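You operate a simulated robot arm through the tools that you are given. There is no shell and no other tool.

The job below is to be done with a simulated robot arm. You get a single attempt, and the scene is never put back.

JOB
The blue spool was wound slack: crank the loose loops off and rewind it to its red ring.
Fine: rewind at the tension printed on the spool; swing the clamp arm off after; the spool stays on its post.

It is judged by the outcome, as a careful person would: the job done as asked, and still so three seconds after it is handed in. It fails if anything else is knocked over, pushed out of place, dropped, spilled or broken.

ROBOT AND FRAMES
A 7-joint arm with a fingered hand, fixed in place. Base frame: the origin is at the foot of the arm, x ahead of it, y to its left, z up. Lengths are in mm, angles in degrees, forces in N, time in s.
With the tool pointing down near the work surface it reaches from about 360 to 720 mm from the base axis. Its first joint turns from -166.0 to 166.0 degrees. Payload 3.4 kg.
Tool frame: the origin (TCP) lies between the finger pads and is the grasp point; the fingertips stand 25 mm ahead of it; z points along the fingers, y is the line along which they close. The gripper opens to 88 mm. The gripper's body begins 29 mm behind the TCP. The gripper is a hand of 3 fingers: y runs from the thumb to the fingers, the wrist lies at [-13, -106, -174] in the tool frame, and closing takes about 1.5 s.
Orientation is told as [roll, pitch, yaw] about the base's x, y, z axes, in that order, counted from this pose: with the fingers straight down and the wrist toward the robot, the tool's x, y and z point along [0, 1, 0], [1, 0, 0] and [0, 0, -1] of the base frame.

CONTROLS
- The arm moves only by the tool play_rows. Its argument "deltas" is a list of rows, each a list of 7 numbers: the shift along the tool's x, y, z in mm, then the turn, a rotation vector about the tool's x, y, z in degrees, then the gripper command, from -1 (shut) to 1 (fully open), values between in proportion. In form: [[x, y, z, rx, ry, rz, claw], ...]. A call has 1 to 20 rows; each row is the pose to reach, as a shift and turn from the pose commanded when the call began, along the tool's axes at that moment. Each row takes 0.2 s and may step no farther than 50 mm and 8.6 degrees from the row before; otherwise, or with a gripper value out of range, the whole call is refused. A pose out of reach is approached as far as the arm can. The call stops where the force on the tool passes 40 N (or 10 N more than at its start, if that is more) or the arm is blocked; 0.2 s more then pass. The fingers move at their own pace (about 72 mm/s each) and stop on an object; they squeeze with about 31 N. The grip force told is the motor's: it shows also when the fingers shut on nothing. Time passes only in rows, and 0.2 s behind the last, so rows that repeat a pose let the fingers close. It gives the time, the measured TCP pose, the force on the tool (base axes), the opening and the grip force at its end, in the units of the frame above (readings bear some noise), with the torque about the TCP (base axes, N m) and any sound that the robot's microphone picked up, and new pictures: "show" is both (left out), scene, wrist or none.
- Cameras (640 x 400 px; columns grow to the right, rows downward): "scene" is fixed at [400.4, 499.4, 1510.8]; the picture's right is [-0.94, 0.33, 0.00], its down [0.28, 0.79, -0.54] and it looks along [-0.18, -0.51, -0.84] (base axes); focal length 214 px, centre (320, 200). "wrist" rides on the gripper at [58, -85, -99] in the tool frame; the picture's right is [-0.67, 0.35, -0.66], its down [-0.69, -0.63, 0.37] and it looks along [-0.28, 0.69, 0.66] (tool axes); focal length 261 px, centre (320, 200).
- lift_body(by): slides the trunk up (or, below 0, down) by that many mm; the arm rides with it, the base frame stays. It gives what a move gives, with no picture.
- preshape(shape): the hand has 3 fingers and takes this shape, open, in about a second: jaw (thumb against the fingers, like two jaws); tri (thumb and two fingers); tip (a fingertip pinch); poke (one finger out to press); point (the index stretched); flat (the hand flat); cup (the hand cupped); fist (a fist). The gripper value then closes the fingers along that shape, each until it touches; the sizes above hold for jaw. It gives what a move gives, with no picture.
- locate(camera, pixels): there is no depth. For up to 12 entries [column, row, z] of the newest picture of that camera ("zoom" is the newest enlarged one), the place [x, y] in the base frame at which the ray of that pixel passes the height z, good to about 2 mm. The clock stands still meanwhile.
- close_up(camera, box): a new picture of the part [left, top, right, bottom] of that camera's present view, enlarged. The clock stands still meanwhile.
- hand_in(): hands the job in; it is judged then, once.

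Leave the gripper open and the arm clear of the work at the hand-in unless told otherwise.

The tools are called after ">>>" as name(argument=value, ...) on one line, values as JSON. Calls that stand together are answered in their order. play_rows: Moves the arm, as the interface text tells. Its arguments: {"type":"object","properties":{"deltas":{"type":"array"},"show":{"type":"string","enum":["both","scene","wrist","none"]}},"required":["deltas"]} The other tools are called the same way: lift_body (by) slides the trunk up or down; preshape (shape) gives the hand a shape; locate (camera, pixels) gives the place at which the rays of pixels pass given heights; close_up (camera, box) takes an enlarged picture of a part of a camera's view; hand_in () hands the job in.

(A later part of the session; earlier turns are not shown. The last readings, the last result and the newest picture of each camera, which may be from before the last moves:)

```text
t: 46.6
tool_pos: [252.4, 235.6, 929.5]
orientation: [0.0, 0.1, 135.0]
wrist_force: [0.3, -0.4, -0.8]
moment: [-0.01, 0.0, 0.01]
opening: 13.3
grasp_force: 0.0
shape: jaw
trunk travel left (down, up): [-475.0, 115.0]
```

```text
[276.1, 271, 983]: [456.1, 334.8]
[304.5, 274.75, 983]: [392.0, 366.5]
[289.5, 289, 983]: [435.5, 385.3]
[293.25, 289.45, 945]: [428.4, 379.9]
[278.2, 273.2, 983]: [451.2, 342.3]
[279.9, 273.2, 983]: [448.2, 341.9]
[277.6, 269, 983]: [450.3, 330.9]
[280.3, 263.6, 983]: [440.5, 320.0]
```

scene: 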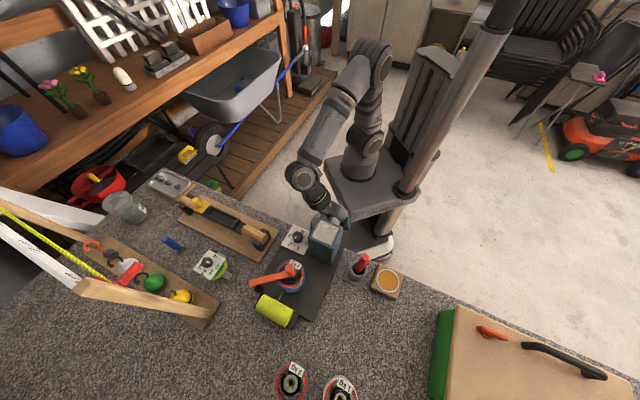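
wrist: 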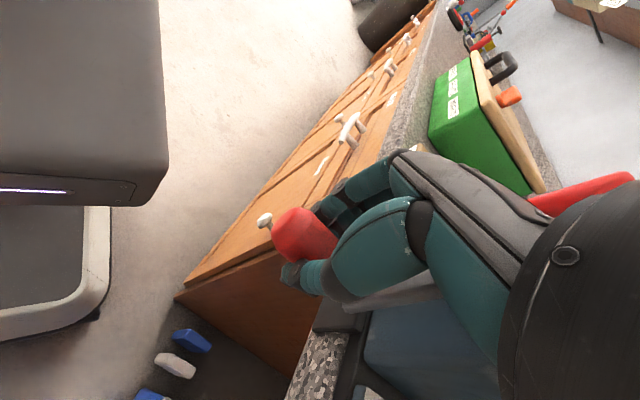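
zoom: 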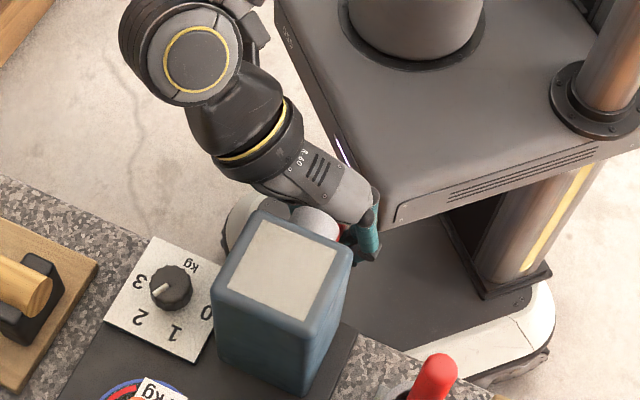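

Pack radius comes out at about 28–28.8 mm. The ring spans about 26.8–30.3 mm with its mid at about 28.5, so the fill looks right at the ring. I'm opening the hand and rising straight up to check from a better angle, and to see that the crank doesn't run back.

>>> play_rows(deltas=[[0, 0, 0, 0, 0, 0, 0], [0, 0, 0, 0, 0, 0, 0.6], [0, 0, 0, 0, 0, 0, 0.6], [0, 0, 0, 0, 0, 0, 0.6], [0, 0, 0, 0, 0, 0, 0.6], [0, 0, -20, 0, 0, 0, 0.6], [0, 0, -50, 0, 0, 0, 0.6], [0, 0, -90, 0, 0, 0, 0.6], [0, 0, -130, 0, 0, 0, 0.6], [0, 0, -170, 0, 0, 0, 0.6], [0, 0, -210, 0, 0, 0, 0.6], [0, 0, -250, 0, 0, 0, 0.6], [0, 0, -250, 0, 0, 0, 0.6]])

>>> close_up(camera="scene", box=[276, 262, 306, 292])

>>> close_up(camera="scene", box=[285, 165, 385, 265])

```text
t: 49.4
tool_pos: [250.4, 238.5, 1179.8]
orientation: [-0.1, 0.0, 135.1]
wrist_force: [1.0, 0.1, -0.1]
moment: [0.0, -0.02, -0.01]
opening: 70.1
grasp_force: 0.0
shape: jaw
trunk travel left (down, up): [-475.0, 115.0]
```

scene: 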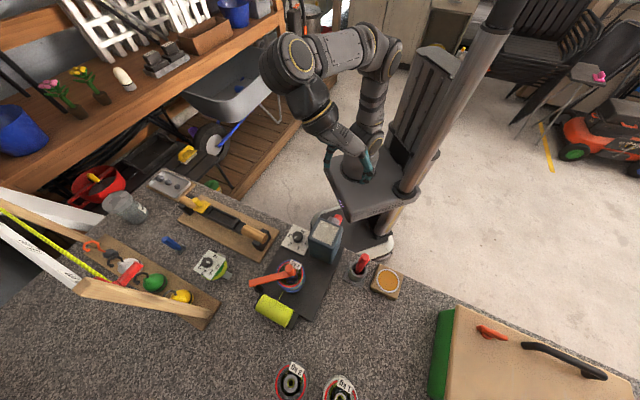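
wrist: 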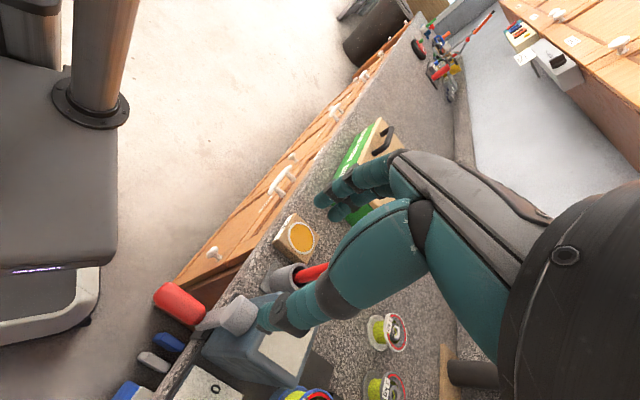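

```text
13.33 times, centred on (291, 277) of scene
```

zoom: 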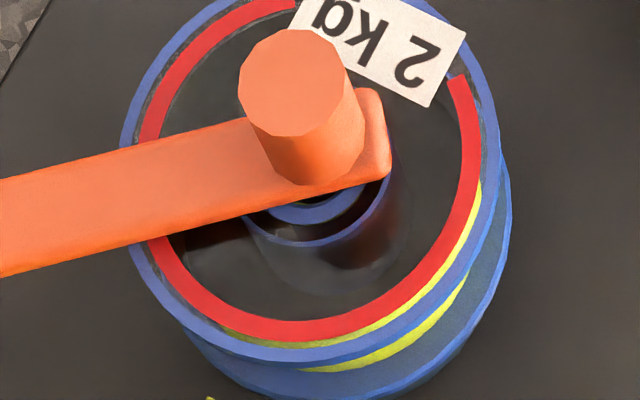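

```text
4.00 times, centred on (335, 215) of scene
```

zoom: 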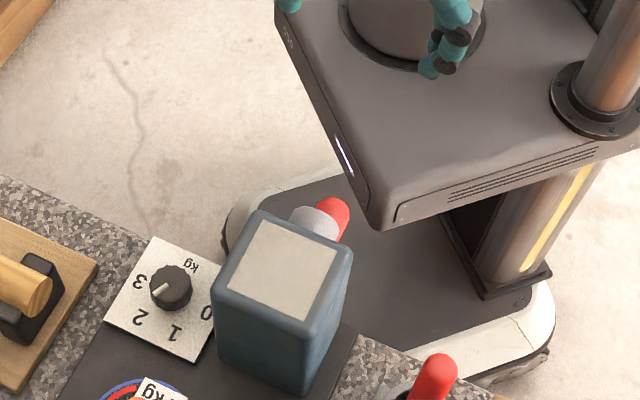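

The crank stays put and the fill is unchanged. Now I'm moving the wrist camera to look at the spool and clamp from the opposite side, with the fingers staying well above the clamp knob (top z≈1033).

>>> play_rows(deltas=[[-18, -8, -20, 0, 0, 7.3, 0.6], [-36, -16, -20, 0, 0, 14.6, 0.6], [-54, -24, -20, 0, 0, 21.9, 0.6], [-72, -32, -20, 0, 0, 29.2, 0.6], [-90, -40, -20, 0, 0, 36.5, 0.6], [-108, -48, -20, 0, 0, 43.8, 0.6], [-126, -57, -20, 0, 0, 51.1, 0.6], [-144, -65, 0, 0, 0, 58.4, 0.6], [-161.5, -73.2, 30, 0, 0, 65, 0.6], [-161.5, -73.2, 55, 0, 0, 65, 0.6], [-161.5, -73.2, 55, 0, 0, 65, 0.6]])

>>> close_up(camera="wrist", box=[150, 140, 330, 320])

```text
t: 51.8
tool_pos: [416.1, 299.4, 1121.9]
orientation: [-0.1, 0.0, 70.1]
wrist_force: [0.6, 0.4, 0.0]
moment: [-0.01, 0.0, 0.0]
opening: 70.2
grasp_force: 0.1
shape: jaw
trunk travel left (down, up): [-475.0, 115.0]
```

scene: 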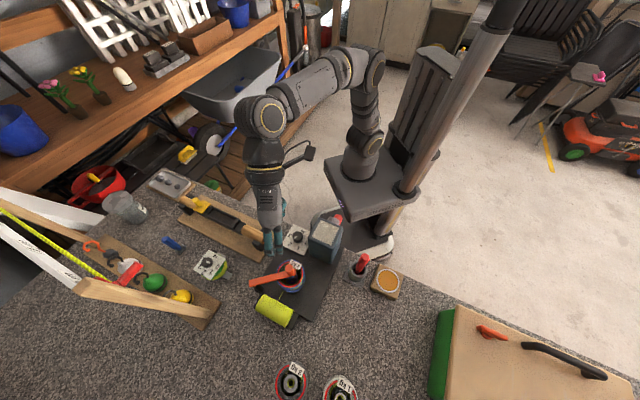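
wrist: 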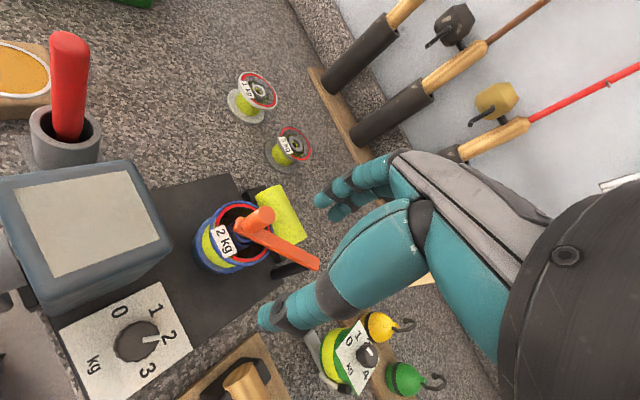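

```text
2.22 times, centred on (240, 230) of wrist
```

zoom: 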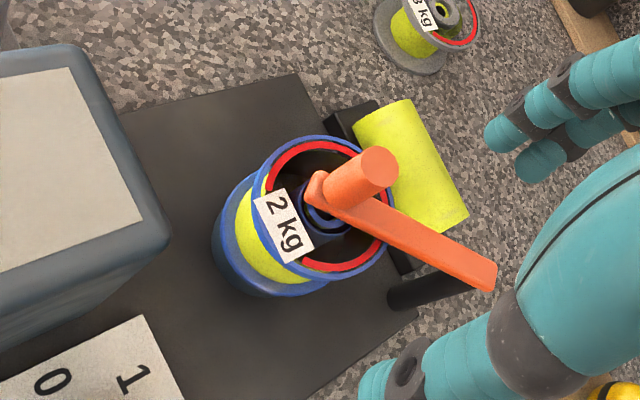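

>>> close_up(camera="wrist", box=[185, 195, 285, 285])

>>> close_up(camera="wrist", box=[230, 180, 330, 290])

>>> close_up(camera="scene", box=[240, 255, 310, 335])

```text
4.44 times, centred on (235, 240) of wrist
```

zoom: 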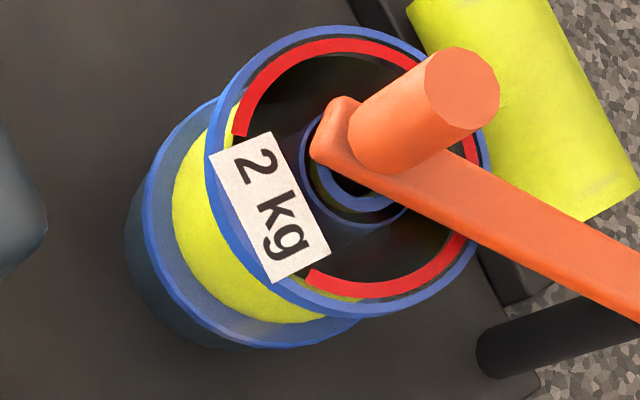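

```text
3.64 times, centred on (280, 235) of wrist
```

zoom: 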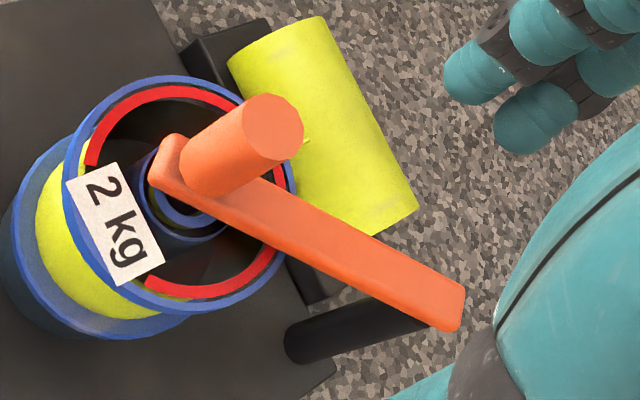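

```text
5.00 times, centred on (275, 295) of scene
```

zoom: 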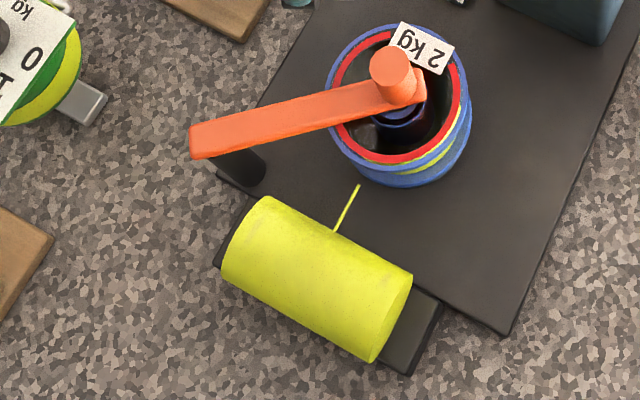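

>>> locate(camera="wrist", pixels=[[201.7, 240, 943], [206.8, 254.6, 943], [217, 263.6, 943], [195.6, 240, 943], [200.1, 255.8, 943], [209.1, 228.7, 983], [239.5, 266.4, 983], [272.5, 232, 983], [238, 201, 983], [241, 203, 983], [243.0, 204.5, 983], [232.5, 258.5, 983]])

>>> close_up(camera="wrist", box=[195, 210, 255, 270])

>>> close_up(camera="wrist", box=[215, 190, 275, 230])

```text
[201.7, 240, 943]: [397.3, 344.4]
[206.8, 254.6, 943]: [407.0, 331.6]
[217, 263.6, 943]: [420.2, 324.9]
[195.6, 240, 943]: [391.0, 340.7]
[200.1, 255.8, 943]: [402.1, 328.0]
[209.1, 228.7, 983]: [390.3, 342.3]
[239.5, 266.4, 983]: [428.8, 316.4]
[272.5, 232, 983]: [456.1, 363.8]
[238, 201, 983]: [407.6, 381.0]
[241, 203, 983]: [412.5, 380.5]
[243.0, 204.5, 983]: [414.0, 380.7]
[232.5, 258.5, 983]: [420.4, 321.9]
```

```text
6.67 times, centred on (225, 240) of wrist
```

zoom: 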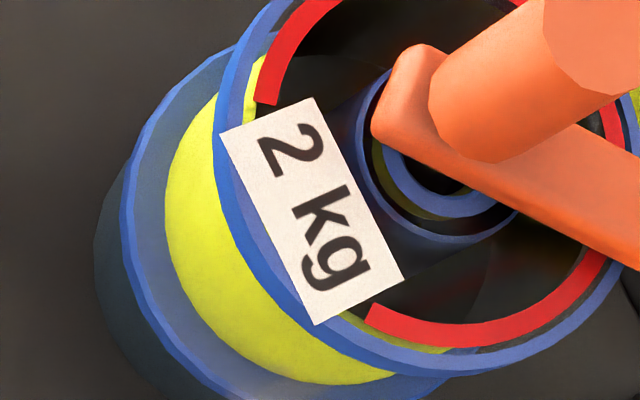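

```text
10.00 times, centred on (245, 210) of wrist
```

zoom: 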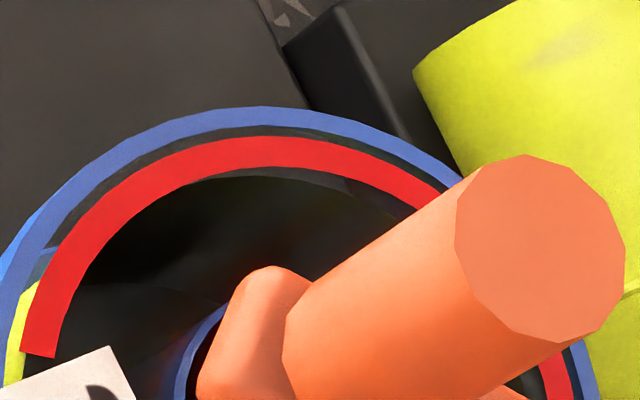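

From this side, pack radius ≈27.3 mm versus a ring of about 26.8–31 mm. Averaged over both views, the pack sits in the inner part of the ring band. I'll add about 35° of winding to bring it to the middle, so I'm returning above the handle, which is at the bottom of its circle.

>>> play_rows(deltas=[[0, 0, -30, 0, 0, -4, 0.6], [15, -13, -75, 0, 0, -11, 0.6], [30, -26, -75, 0, 0, -18, 0.6], [45, -39, -75, 0, 0, -25, 0.6], [60, -52, -75, 0, 0, -32, 0.6], [76, -65, -75, 0, 0, -39, 0.6], [92, -78, -75, 0, 0, -46, 0.6], [108, -91, -75, 0, 0, -53, 0.6], [122, -104, -65, 0, 0, -60, 0.6], [134.6, -115.4, -55, 0, 0, -65, 0.6], [134.6, -115.4, -55, 0, 0, -65, 0.6]])

```text
t: 54.2
tool_pos: [251.0, 236.5, 1176.8]
orientation: [0.0, 0.0, 135.1]
wrist_force: [-0.2, -0.2, 0.3]
moment: [-0.01, 0.0, -0.02]
opening: 70.0
grasp_force: 0.0
shape: jaw
trunk travel left (down, up): [-475.0, 115.0]
```

scene: 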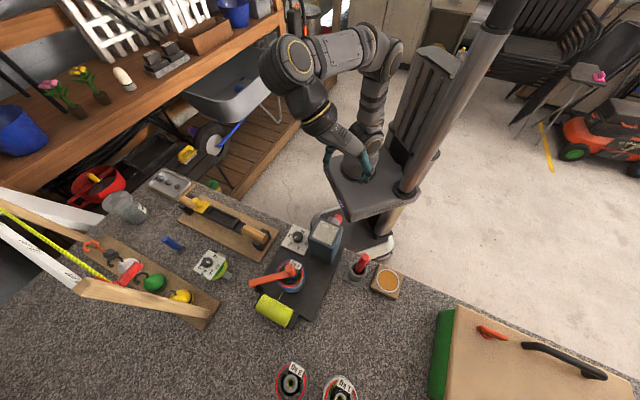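
wrist: 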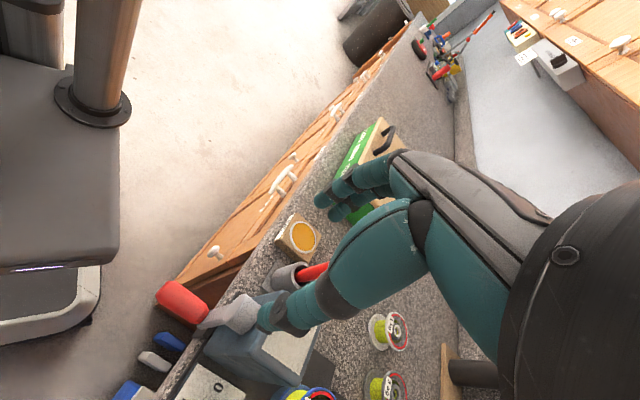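

I'm at the same pose as after the release. Going straight down 250 mm over the handle and closing to the same cage.

>>> play_rows(deltas=[[0, 0, 40, 0, 0, 0, 0.6], [0, 0, 80, 0, 0, 0, 0.6], [0, 0, 120, 0, 0, 0, 0.6], [0, 0, 160, 0, 0, 0, 0.6], [0, 0, 200, 0, 0, 0, 0.6], [0, 0, 230, 0, 0, 0, 0.6], [0, 0, 250, 0, 0, 0, 0.6], [0, 0, 250, 0, 0, 0, 0], [0, 0, 250, 0, 0, 0, -0.7], [0, 0, 250, 0, 0, 0, -0.7], [0, 0, 250, 0, 0, 0, -0.7], [0, 0, 250, 0, 0, 0, -0.7], [0, 0, 250, 0, 0, 0, -0.7]], show="wrist")

```text
t: 57.0
tool_pos: [252.6, 235.5, 927.5]
orientation: [-0.1, 0.1, 134.9]
wrist_force: [0.7, -1.6, -2.3]
moment: [0.01, 0.01, -0.01]
opening: 13.8
grasp_force: 0.1
shape: jaw
trunk travel left (down, up): [-475.0, 115.0]
```

wrist: 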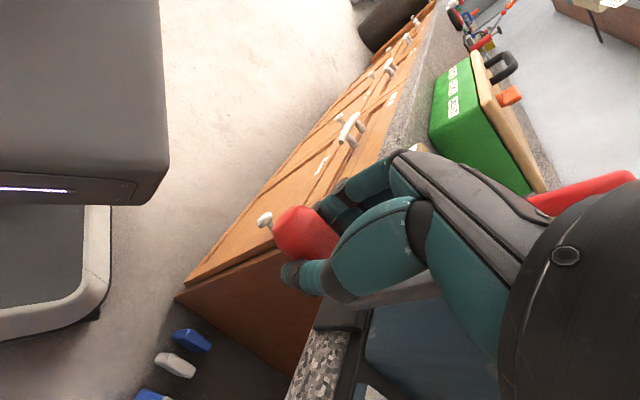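

The handle is caged again. Winding 35° more, forward.

>>> play_rows(deltas=[[0, 6.6, -0.3, 0, 0, 0, -0.7], [0, 13.2, -1.2, 0, 0, 0, -0.7], [0, 19.7, -2.6, 0, 0, 0, -0.7], [0, 26, -4.6, 0, 0, 0, -0.7], [0, 32.1, -7.1, 0, 0, 0, -0.7], [0, 38, -10.2, 0, 0, 0, -0.7], [0, 43.6, -13.7, 0, 0, 0, -0.7], [0, 43.6, -13.7, 0, 0, 0, -0.7]])

>>> close_up(camera="scene", box=[276, 262, 306, 292])

>>> close_up(camera="scene", box=[276, 254, 296, 274])

```text
t: 58.8
tool_pos: [221.0, 268.6, 943.6]
orientation: [0.0, 0.0, 135.0]
wrist_force: [-1.3, -1.4, -1.2]
moment: [-0.05, 0.0, 0.02]
opening: 13.5
grasp_force: 0.1
shape: jaw
trunk travel left (down, up): [-475.0, 115.0]
```

scene: 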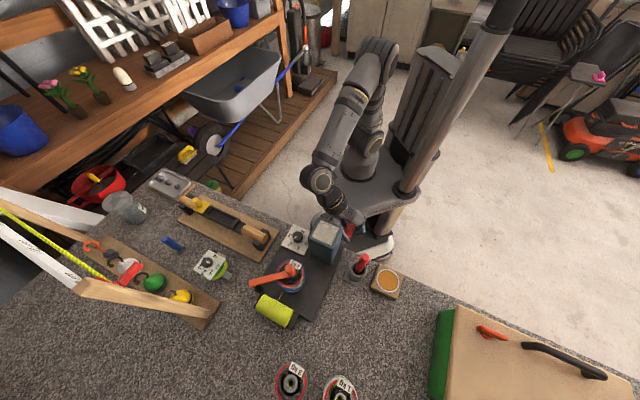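
wrist: 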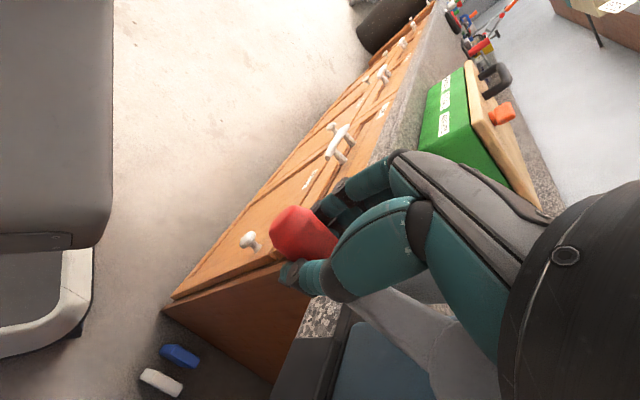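

```text
13.33 times, centred on (291, 277) of scene
```

zoom: 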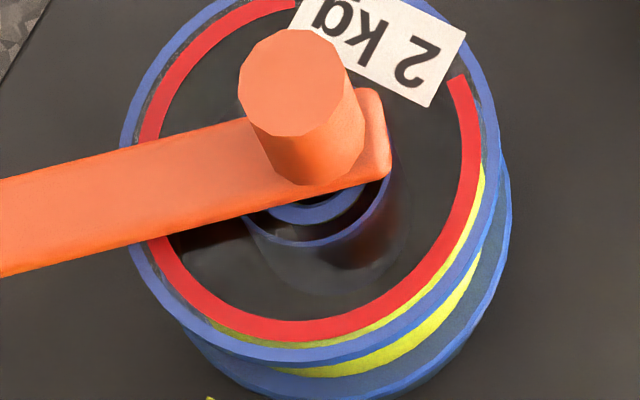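

```text
16.00 times, centred on (286, 264) of scene
```

zoom: 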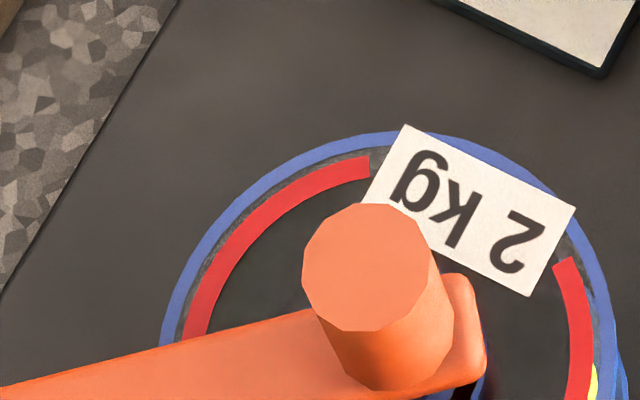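

The pack edge now lies under the red ring all round: no gap inside it, and nothing past it. Winding is done. I'm opening and rising clear of the crank.

>>> play_rows(deltas=[[0, 0, 0, 0, 0, 0, 0], [0, 0, 0, 0, 0, 0, 0.6], [0, 0, 0, 0, 0, 0, 0.6], [0, 0, 0, 0, 0, 0, 0.6], [0, 0, 0, 0, 0, 0, 0.6], [0, 0, -20, 0, 0, 0, 0.6], [0, 0, -60, 0, 0, 0, 0.6], [0, 0, -100, 0, 0, 0, 0.6], [0, 0, -140, 0, 0, 0, 0.6], [0, 0, -180, 0, 0, 0, 0.6], [0, 0, -220, 0, 0, 0, 0.6], [0, 0, -255, 0, 0, 0, 0.6], [0, 0, -255, 0, 0, 0, 0.6]])

>>> close_up(camera="scene", box=[240, 240, 320, 330])

```text
t: 61.6
tool_pos: [221.6, 268.6, 1196.5]
orientation: [0.0, 0.0, 135.0]
wrist_force: [-0.6, 0.2, 0.2]
moment: [-0.02, 0.01, 0.0]
opening: 70.2
grasp_force: 0.1
shape: jaw
trunk travel left (down, up): [-475.0, 115.0]
```

scene: 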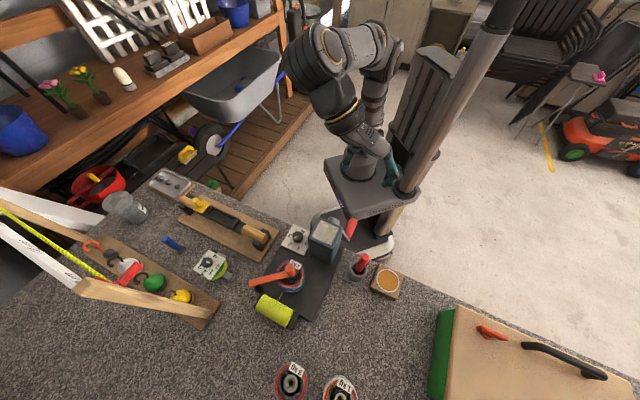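
wrist: 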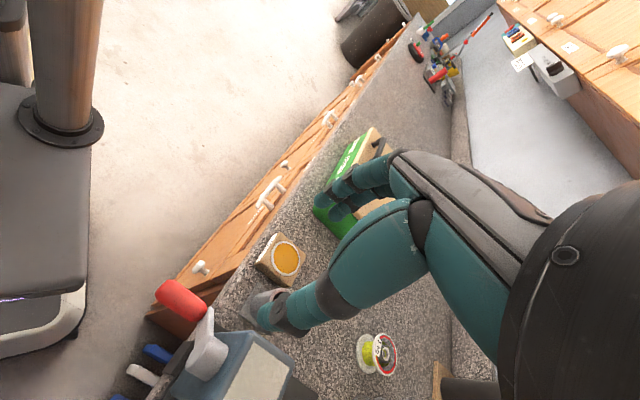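

```text
4.44 times, centred on (280, 285) of scene
```

zoom: 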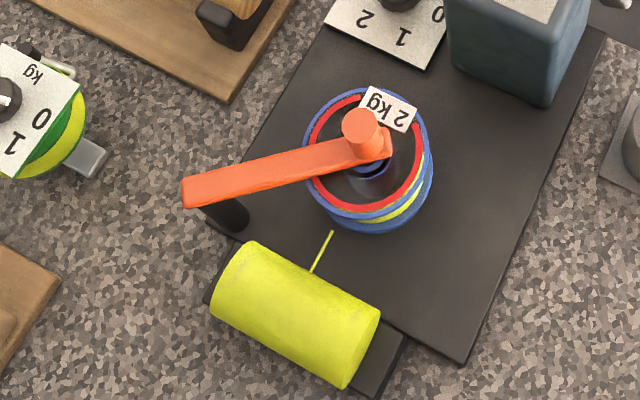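

The line state is unchanged after release. Next is the clamp: I'll locate the arm's ends, the knob's base and the black pivot post.

>>> locate(camera="scene", pixels=[[250.7, 283.4, 990], [250.7, 283.4, 1000], [250.7, 283.4, 1010], [260.9, 289, 910], [260.9, 289, 920], [290.6, 273.4, 990], [290.6, 273.4, 1000], [290.6, 273.4, 1010], [288.9, 268.2, 1030], [288.9, 268.2, 1040]])

>>> close_up(camera="scene", box=[245, 255, 300, 300])

```text
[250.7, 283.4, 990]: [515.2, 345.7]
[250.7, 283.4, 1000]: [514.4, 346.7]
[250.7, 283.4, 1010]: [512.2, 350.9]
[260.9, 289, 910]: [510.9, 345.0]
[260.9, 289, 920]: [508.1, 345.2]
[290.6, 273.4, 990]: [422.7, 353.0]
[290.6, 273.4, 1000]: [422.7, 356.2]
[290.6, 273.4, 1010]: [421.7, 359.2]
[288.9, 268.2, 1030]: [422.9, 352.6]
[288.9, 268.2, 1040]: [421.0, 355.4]
```

```text
8.89 times, centred on (272, 278) of scene
```

zoom: 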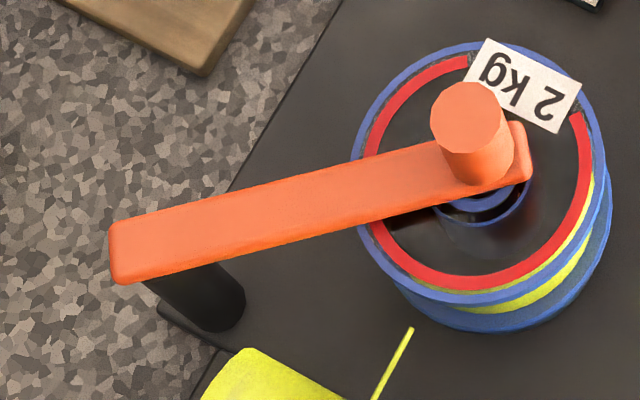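

The clamp arm lies at z≈1000, from its pivot post at about (507,347) to the knob at about (421,353). I'll swing it horizontally toward -y, away from the bobbin and line. First I'm moving above the knob with yaw 60.

>>> play_rows(deltas=[[-20, -8, -10, 0, 0, 7.5, 0.4], [-40, -16, -10, 0, 0, 15, 0.3], [-60, -24, -10, 0, 0, 22.5, 0.3], [-80, -32, -10, 0, 0, 30, 0.3], [-100, -41, -10, 0, 0, 37.5, 0.3], [-120, -49, -10, 0, 0, 45, 0.3], [-140, -57, -10, 0, 0, 52.5, 0.3], [-160, -65, 0, 0, 0, 60, 0.3], [-180, -73, 30, 0, 0, 67.5, 0.3], [-201.1, -81.7, 65, 0, 0, 75, 0.3], [-201.1, -81.7, 95, 0, 0, 75, 0.3], [-201.1, -81.7, 95, 0, 0, 75, 0.3]])

>>> close_up(camera="wrist", box=[180, 170, 380, 370])

>>> close_up(camera="scene", box=[240, 220, 340, 320])

```text
t: 64.2
tool_pos: [423.9, 354.2, 1102.2]
orientation: [0.1, 0.0, 59.9]
wrist_force: [1.0, 0.6, 0.2]
moment: [-0.01, 0.02, -0.01]
opening: 57.5
grasp_force: 0.0
shape: jaw
trunk travel left (down, up): [-475.0, 115.0]
```

scene: 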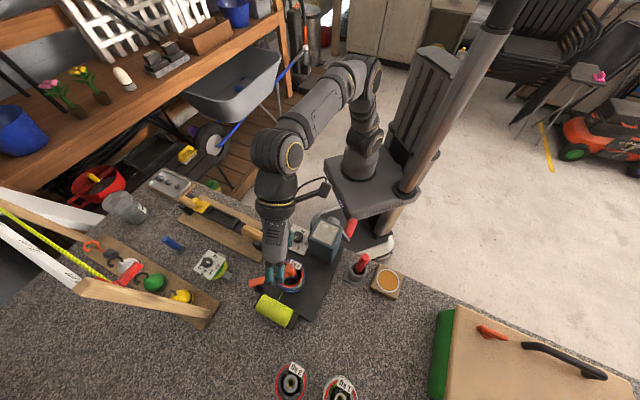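
wrist: 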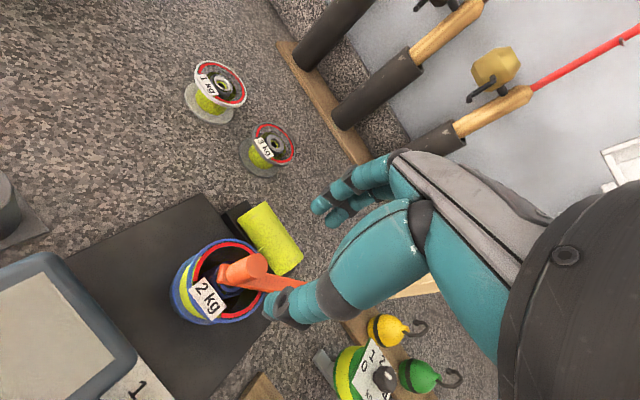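

```text
2.00 times, centred on (280, 270) of wrist
```

zoom: 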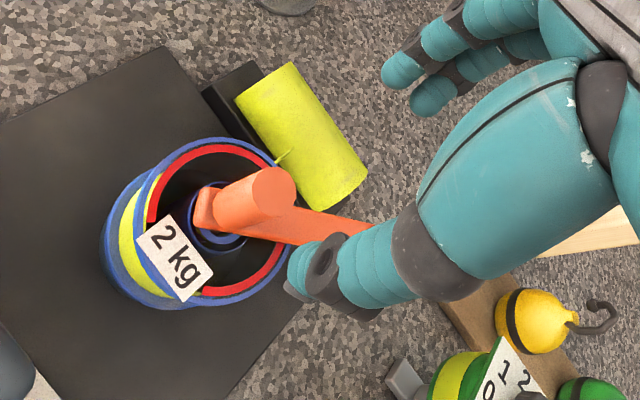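

```text
4.00 times, centred on (290, 270) of scene
```

zoom: 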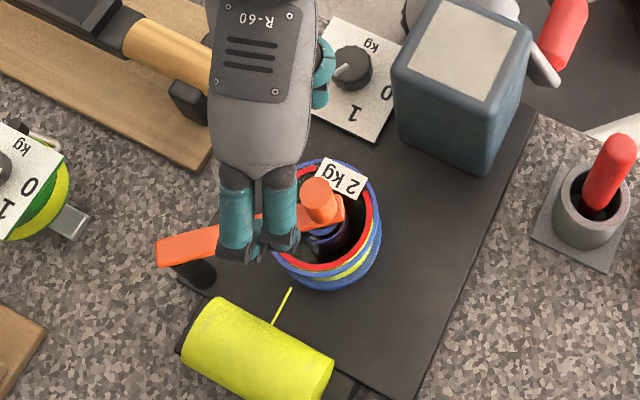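

I'll check the knob's position from this newer, closer view.

>>> locate(camera="wrist", pixels=[[254, 262.5, 1025], [254, 262.5, 1033], [254, 262.5, 1040], [237, 267, 1003]])

>>> locate(camera="scene", pixels=[[289.2, 268, 1025], [289.2, 268, 1033], [289.2, 268, 1040]])

```text
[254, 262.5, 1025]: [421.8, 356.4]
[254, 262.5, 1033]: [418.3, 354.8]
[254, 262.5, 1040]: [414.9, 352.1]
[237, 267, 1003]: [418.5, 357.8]
```

```text
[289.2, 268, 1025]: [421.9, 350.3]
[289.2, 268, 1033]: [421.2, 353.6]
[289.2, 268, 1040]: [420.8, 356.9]
```

The knob is at about (420,354) with its top at about 1032. I'm correcting by 3 mm and descending so the fingertips stop around z≈1012, just above the arm, then gripping the knob.

>>> play_rows(deltas=[[2.6, -1.5, 25, 0, 0, 0, 0.3], [2.6, -1.5, 45, 0, 0, 0, 0.3], [2.6, -1.5, 58, 0, 0, 0, 0.3], [2.6, -1.5, 64, 0, 0, 0, 0.3], [2.6, -1.5, 64, 0, 0, 0, 0.3]])

>>> close_up(camera="wrist", box=[200, 150, 420, 350])

>>> close_up(camera="scene", box=[260, 235, 330, 305])

```text
t: 65.4
tool_pos: [418.4, 353.9, 1038.8]
orientation: [0.0, 0.0, 60.1]
wrist_force: [0.1, -0.9, 0.3]
moment: [0.01, -0.03, 0.05]
opening: 57.6
grasp_force: 0.0
shape: jaw
trunk travel left (down, up): [-475.0, 115.0]
```

scene: 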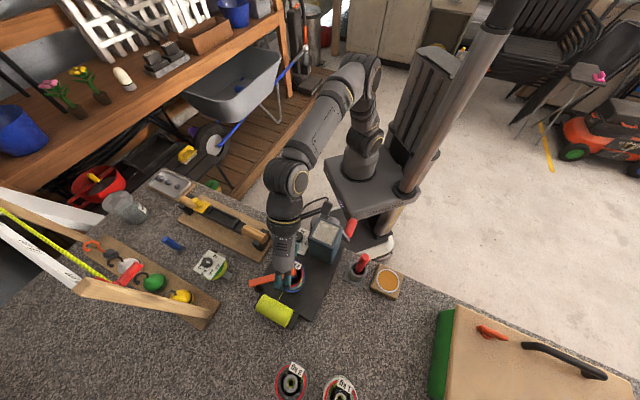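
wrist: 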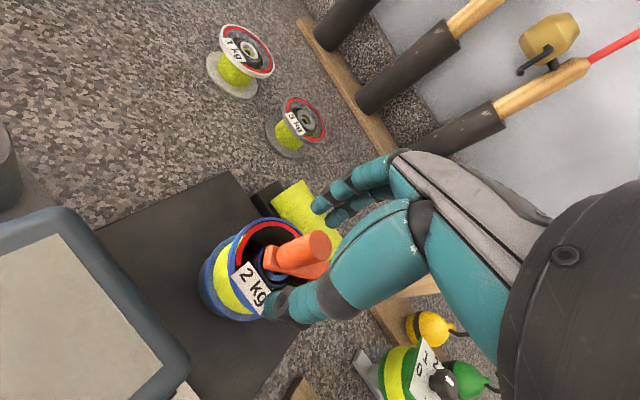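

```text
2.00 times, centred on (310, 250) of wrist
```

zoom: 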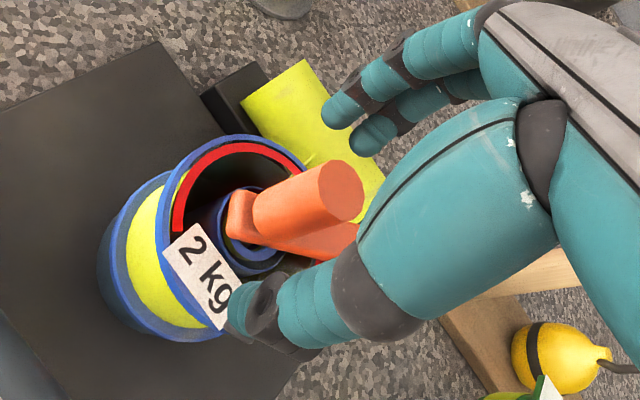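

```text
5.71 times, centred on (295, 270) of scene
```

zoom: 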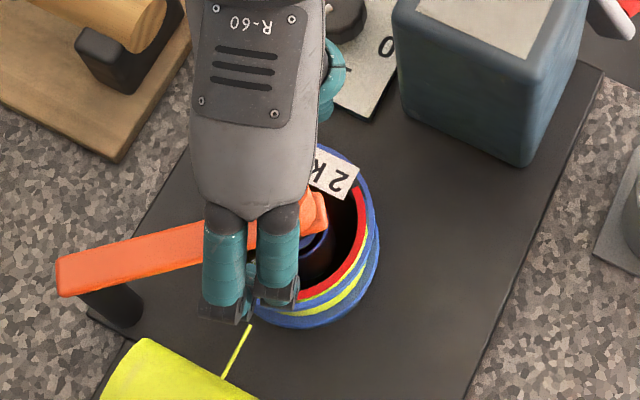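

The knob is between thumb and fingers. Closing on it.

>>> play_rows(deltas=[[0, 0, 0, 0, 0, 0, 0], [0, 0, 0, 0, 0, 0, -0.4], [0, 0, 0, 0, 0, 0, -0.7], [0, 0, 0, 0, 0, 0, -0.7], [0, 0, 0, 0, 0, 0, -0.7]], show="wrist")

>>> close_up(camera="wrist", box=[200, 150, 420, 350])

```text
t: 66.6
tool_pos: [417.8, 352.7, 1039.0]
orientation: [0.0, 0.0, 60.0]
wrist_force: [0.1, 0.2, 0.3]
moment: [-0.01, -0.01, 0.0]
opening: 13.6
grasp_force: 0.1
shape: jaw
trunk travel left (down, up): [-475.0, 115.0]
```

wrist: 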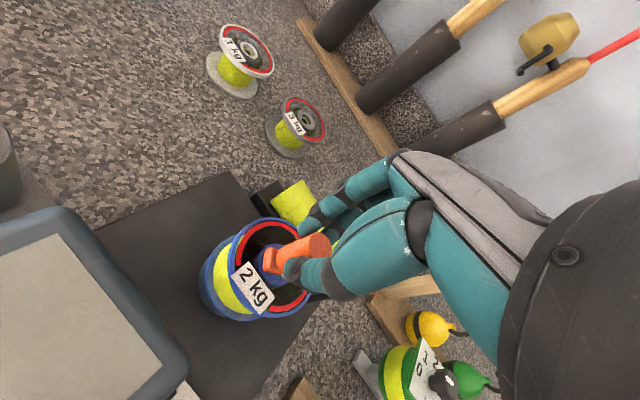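

```text
2.00 times, centred on (310, 250) of wrist
```

zoom: 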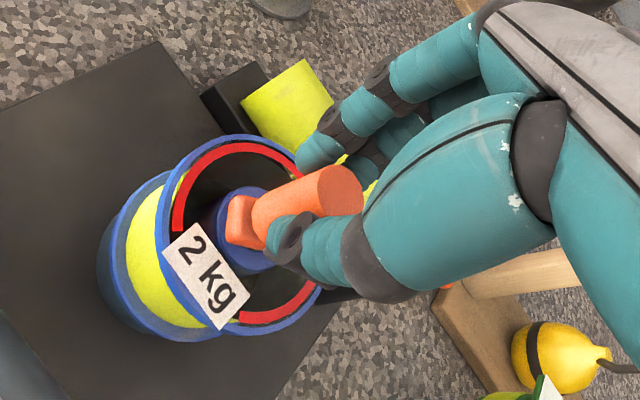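

No grip force yet, so the knob is thinner than I'd estimated. Closing further.

>>> play_rows(deltas=[[0, 0, 0, 0, 0, 0, -0.85], [0, 0, 0, 0, 0, 0, -1], [0, 0, 0, 0, 0, 0, -1], [0, 0, 0, 0, 0, 0, -1]])

>>> close_up(camera="wrist", box=[200, 150, 420, 350])

>>> close_up(camera="scene", box=[260, 235, 330, 305])

```text
t: 67.6
tool_pos: [418.0, 354.0, 1039.3]
orientation: [0.0, 0.0, 60.0]
wrist_force: [-3.8, 0.1, -3.6]
moment: [0.0, 0.05, 0.0]
opening: 9.7
grasp_force: 30.4
shape: jaw
trunk travel left (down, up): [-475.0, 115.0]
```

scene: 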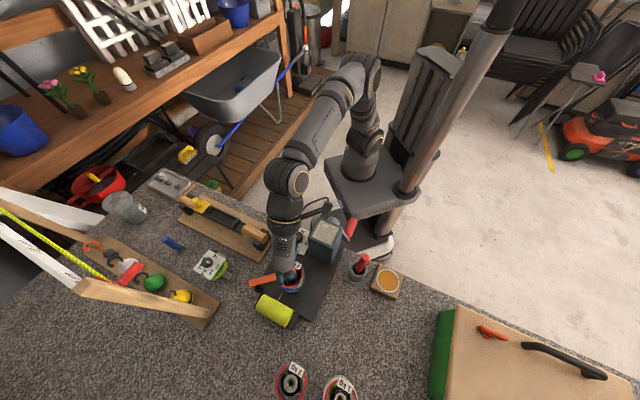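
wrist: 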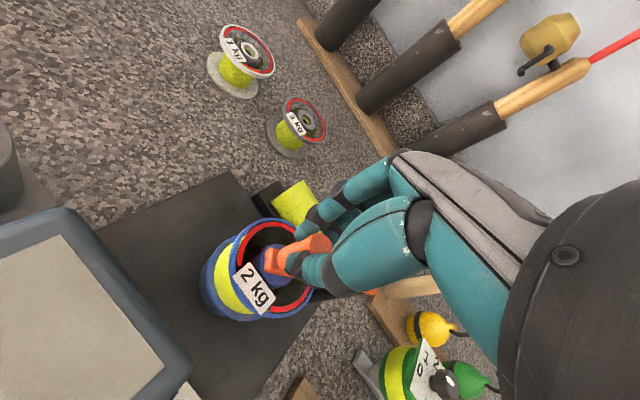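

```text
2.00 times, centred on (310, 250) of wrist
```

zoom: 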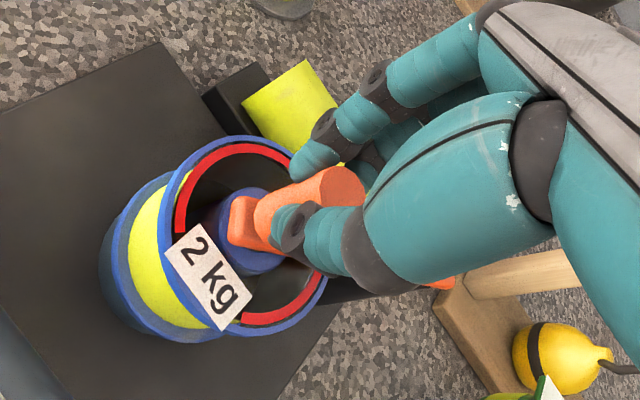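

```text
5.71 times, centred on (295, 270) of scene
```

zoom: 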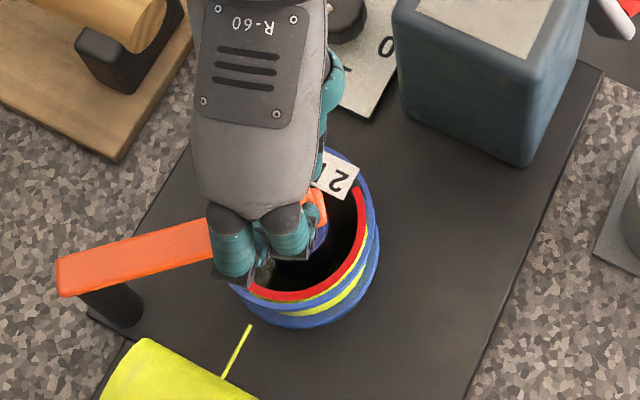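

The knob is gripped at 30 N. First a small test swing of about 10° toward -y, watching force and whether the spool stays put.

>>> play_rows(deltas=[[-3.5, -6.2, 0, 0, 0, -2, -1], [-7.4, -12.6, 0, 0, 0, -5, -1], [-7.4, -12.6, 0, 0, 0, -5, -1]])

>>> close_up(camera="scene", box=[245, 235, 325, 315])

>>> close_up(camera="wrist", box=[180, 150, 420, 350])

```text
t: 68.4
tool_pos: [416.8, 337.2, 1037.9]
orientation: [0.0, 0.0, 65.2]
wrist_force: [-6.0, 0.7, -3.3]
moment: [-0.01, 0.1, 0.06]
opening: 9.6
grasp_force: 31.9
shape: jaw
trunk travel left (down, up): [-475.0, 115.0]
```

scene: 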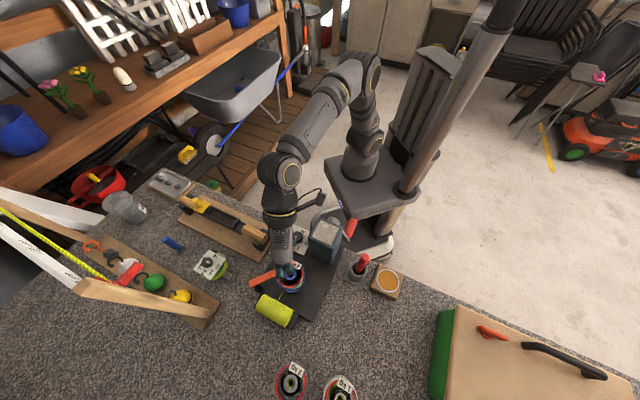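
wrist: 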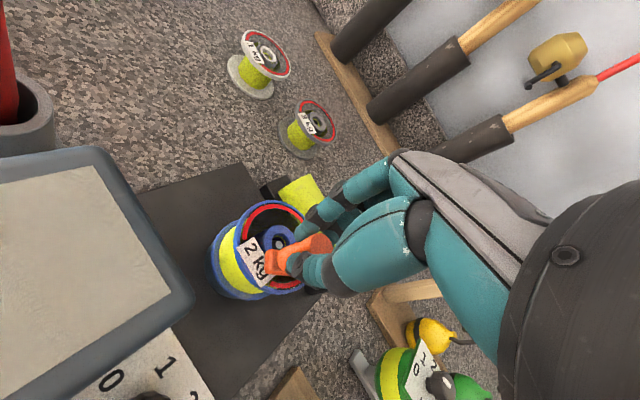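

```text
5.00 times, centred on (285, 275) of scene
```

zoom: 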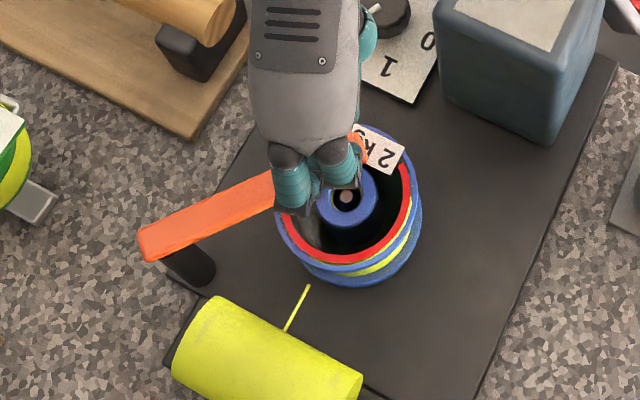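

```text
2.00 times, centred on (300, 250) of wrist
```

zoom: 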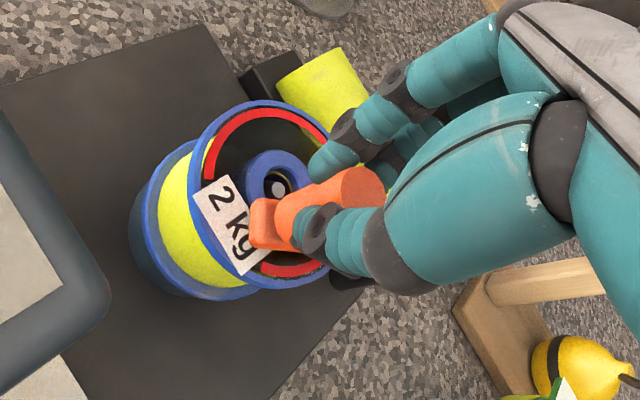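

The arm swings freely horizontally, and the spool and label have stayed in place. Continuing the arc out to about 80°.

>>> play_rows(deltas=[[-4.3, -6.3, 0, 0, 0, -2.5, -1], [-8.7, -12.4, 0, 0, 0, -5, -1], [-14, -18, 0, 0, 0, -7.5, -1], [-19.4, -23.2, 0, 0, 0, -10, -1], [-25.5, -27.7, 0, 0, 0, -12.5, -1], [-31.8, -31.8, 0, 0, 0, -15, -1], [-38.5, -35.2, 0, 0, 0, -17.5, -1], [-45.5, -38.2, 0, 0, 0, -20, -1], [-52.8, -40.5, 0, 0, 0, -22.5, -1], [-60.2, -42.2, 0, 0, 0, -25, -1], [-67.7, -43, 0, 0, 0, -27.5, -1], [-75.2, -43.4, 0, 0, 0, -30, -1], [-75.2, -43.4, 0, 0, 0, -30, -1]])

>>> close_up(camera="scene", box=[225, 225, 325, 325])

```text
t: 71.2
tool_pos: [462.6, 266.8, 1040.0]
orientation: [0.1, 0.0, 95.4]
wrist_force: [-38.7, -2.1, -6.5]
moment: [0.12, 0.79, 0.36]
opening: 8.3
grasp_force: 31.2
shape: jaw
trunk travel left (down, up): [-475.0, 115.0]
```

scene: 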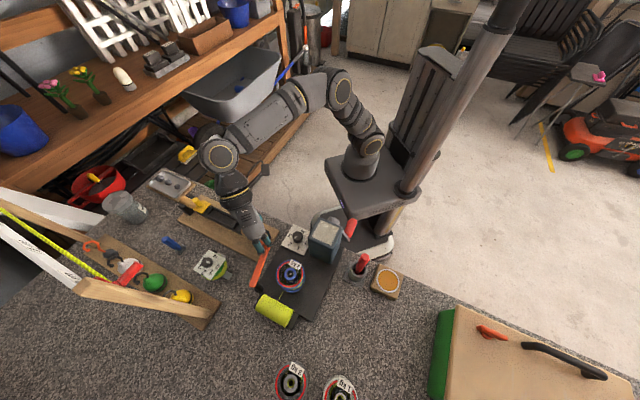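
wrist: 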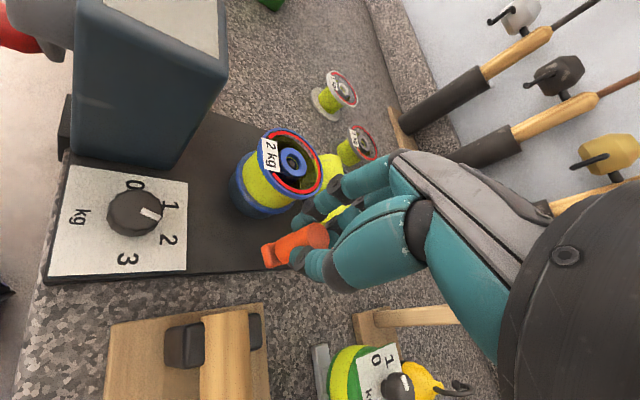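

```text
4.00 times, centred on (275, 275) of scene
```

zoom: 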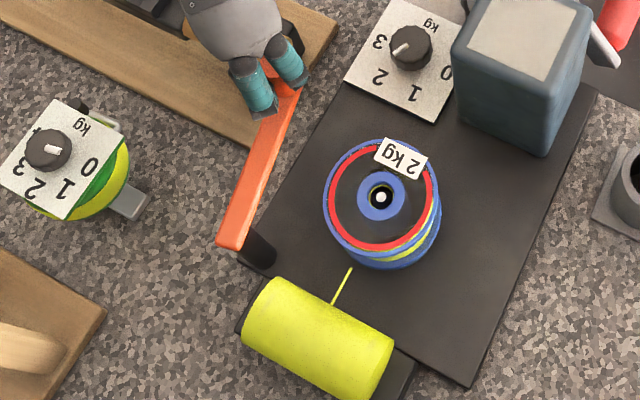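

The arm is well clear of the spool and has met its stop, with about 39 N in x. I'm easing back a few mm to take the load off, then opening and rising straight up.

>>> play_rows(deltas=[[4, 0, 0, 0, 0, 0, -1], [7, 0, 0, 0, 0, 0, -1], [7, 0, 0, 0, 0, 0, -0.5], [7, 0, 0, 0, 0, 0, 0], [7, 0, 0, 0, 0, 0, 0.3], [7, 0, 0, 0, 0, 0, 0.3], [7, 0, 0, 0, 0, 0, 0.3], [7, 0, -20, 0, 0, 0, 0.3], [7, 0, -50, 0, 0, 0, 0.3], [7, 0, -90, 0, 0, 0, 0.5], [7, 0, -130, 0, 0, 0, 0.6], [7, 0, -130, 0, 0, 0, 0.6]])

>>> close_up(camera="scene", box=[225, 225, 325, 325])

>>> close_up(camera="wrist", box=[150, 150, 350, 350])

```text
t: 73.8
tool_pos: [461.4, 265.7, 1166.8]
orientation: [0.0, 0.0, 94.9]
wrist_force: [0.0, 0.2, 0.7]
moment: [0.0, -0.01, 0.02]
opening: 70.2
grasp_force: 0.1
shape: jaw
trunk travel left (down, up): [-475.0, 115.0]
```

scene: 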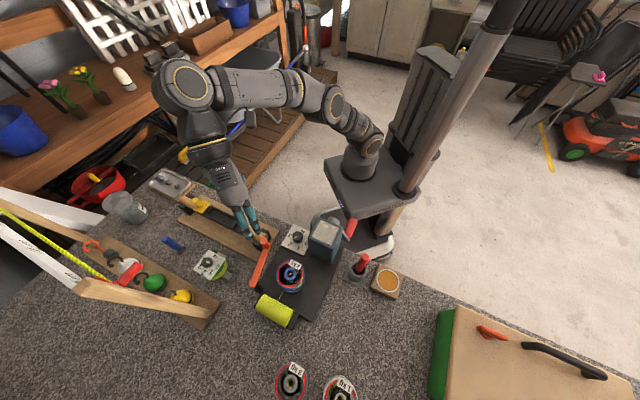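
wrist: 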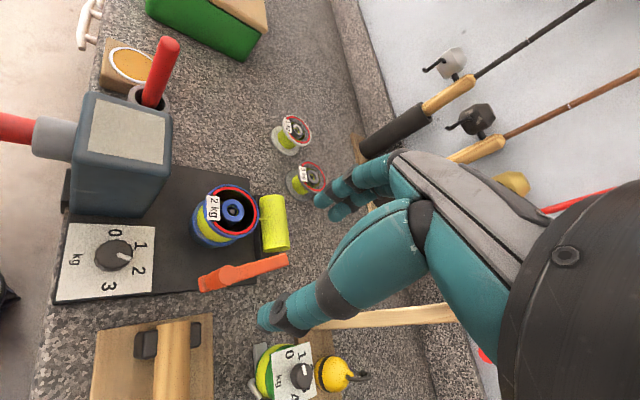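

```text
4.00 times, centred on (275, 275) of scene
```

zoom: 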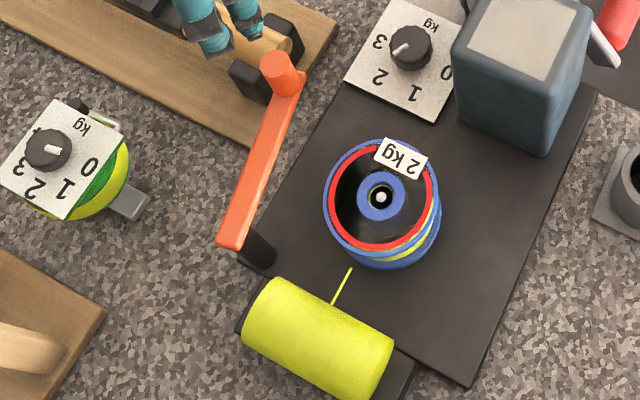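

```text
2.00 times, centred on (250, 250) of wrist
```

zoom: 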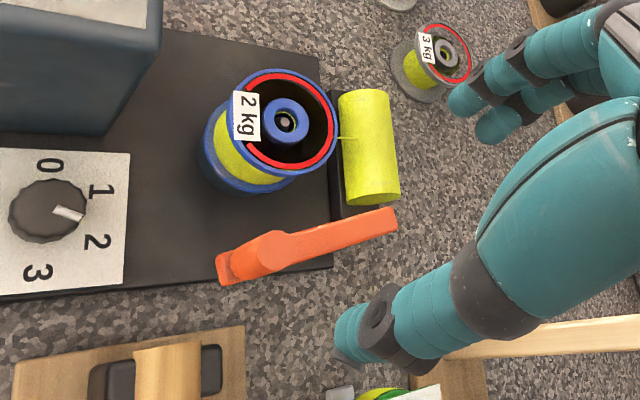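

The clamp arm is off and the spool is still on its post. I'll check the fill against the red ring once more, now unobstructed.

>>> close_up(camera="scene", box=[276, 258, 306, 292])

>>> close_up(camera="wrist", box=[185, 175, 265, 255])

>>> close_up(camera="wrist", box=[90, 225, 150, 285])

```text
11.76 times, centred on (291, 275) of scene
```

zoom: 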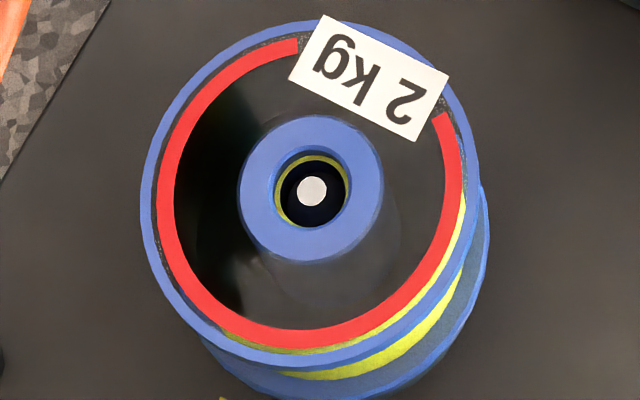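

```text
5.00 times, centred on (225, 215) of wrist
```

zoom: 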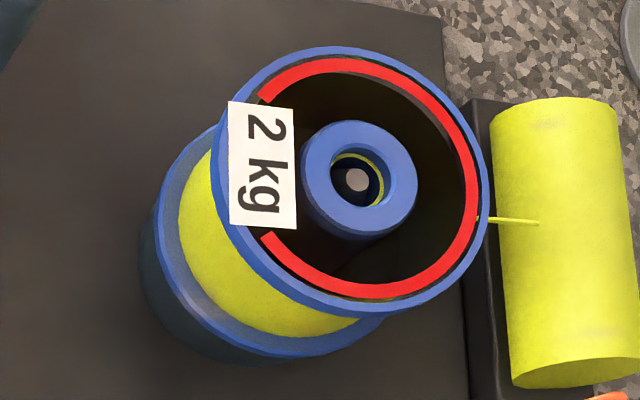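

```text
6.67 times, centred on (120, 255) of wrist
```

zoom: 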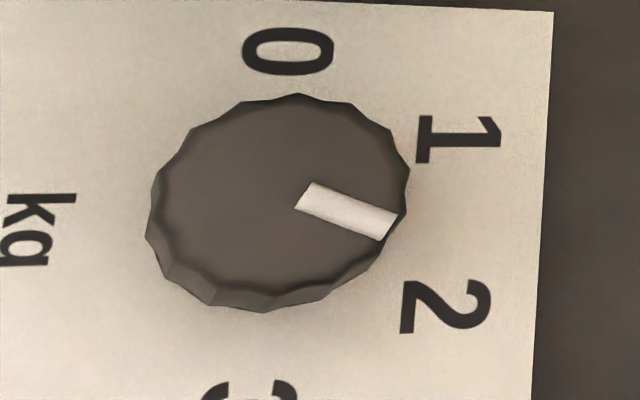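

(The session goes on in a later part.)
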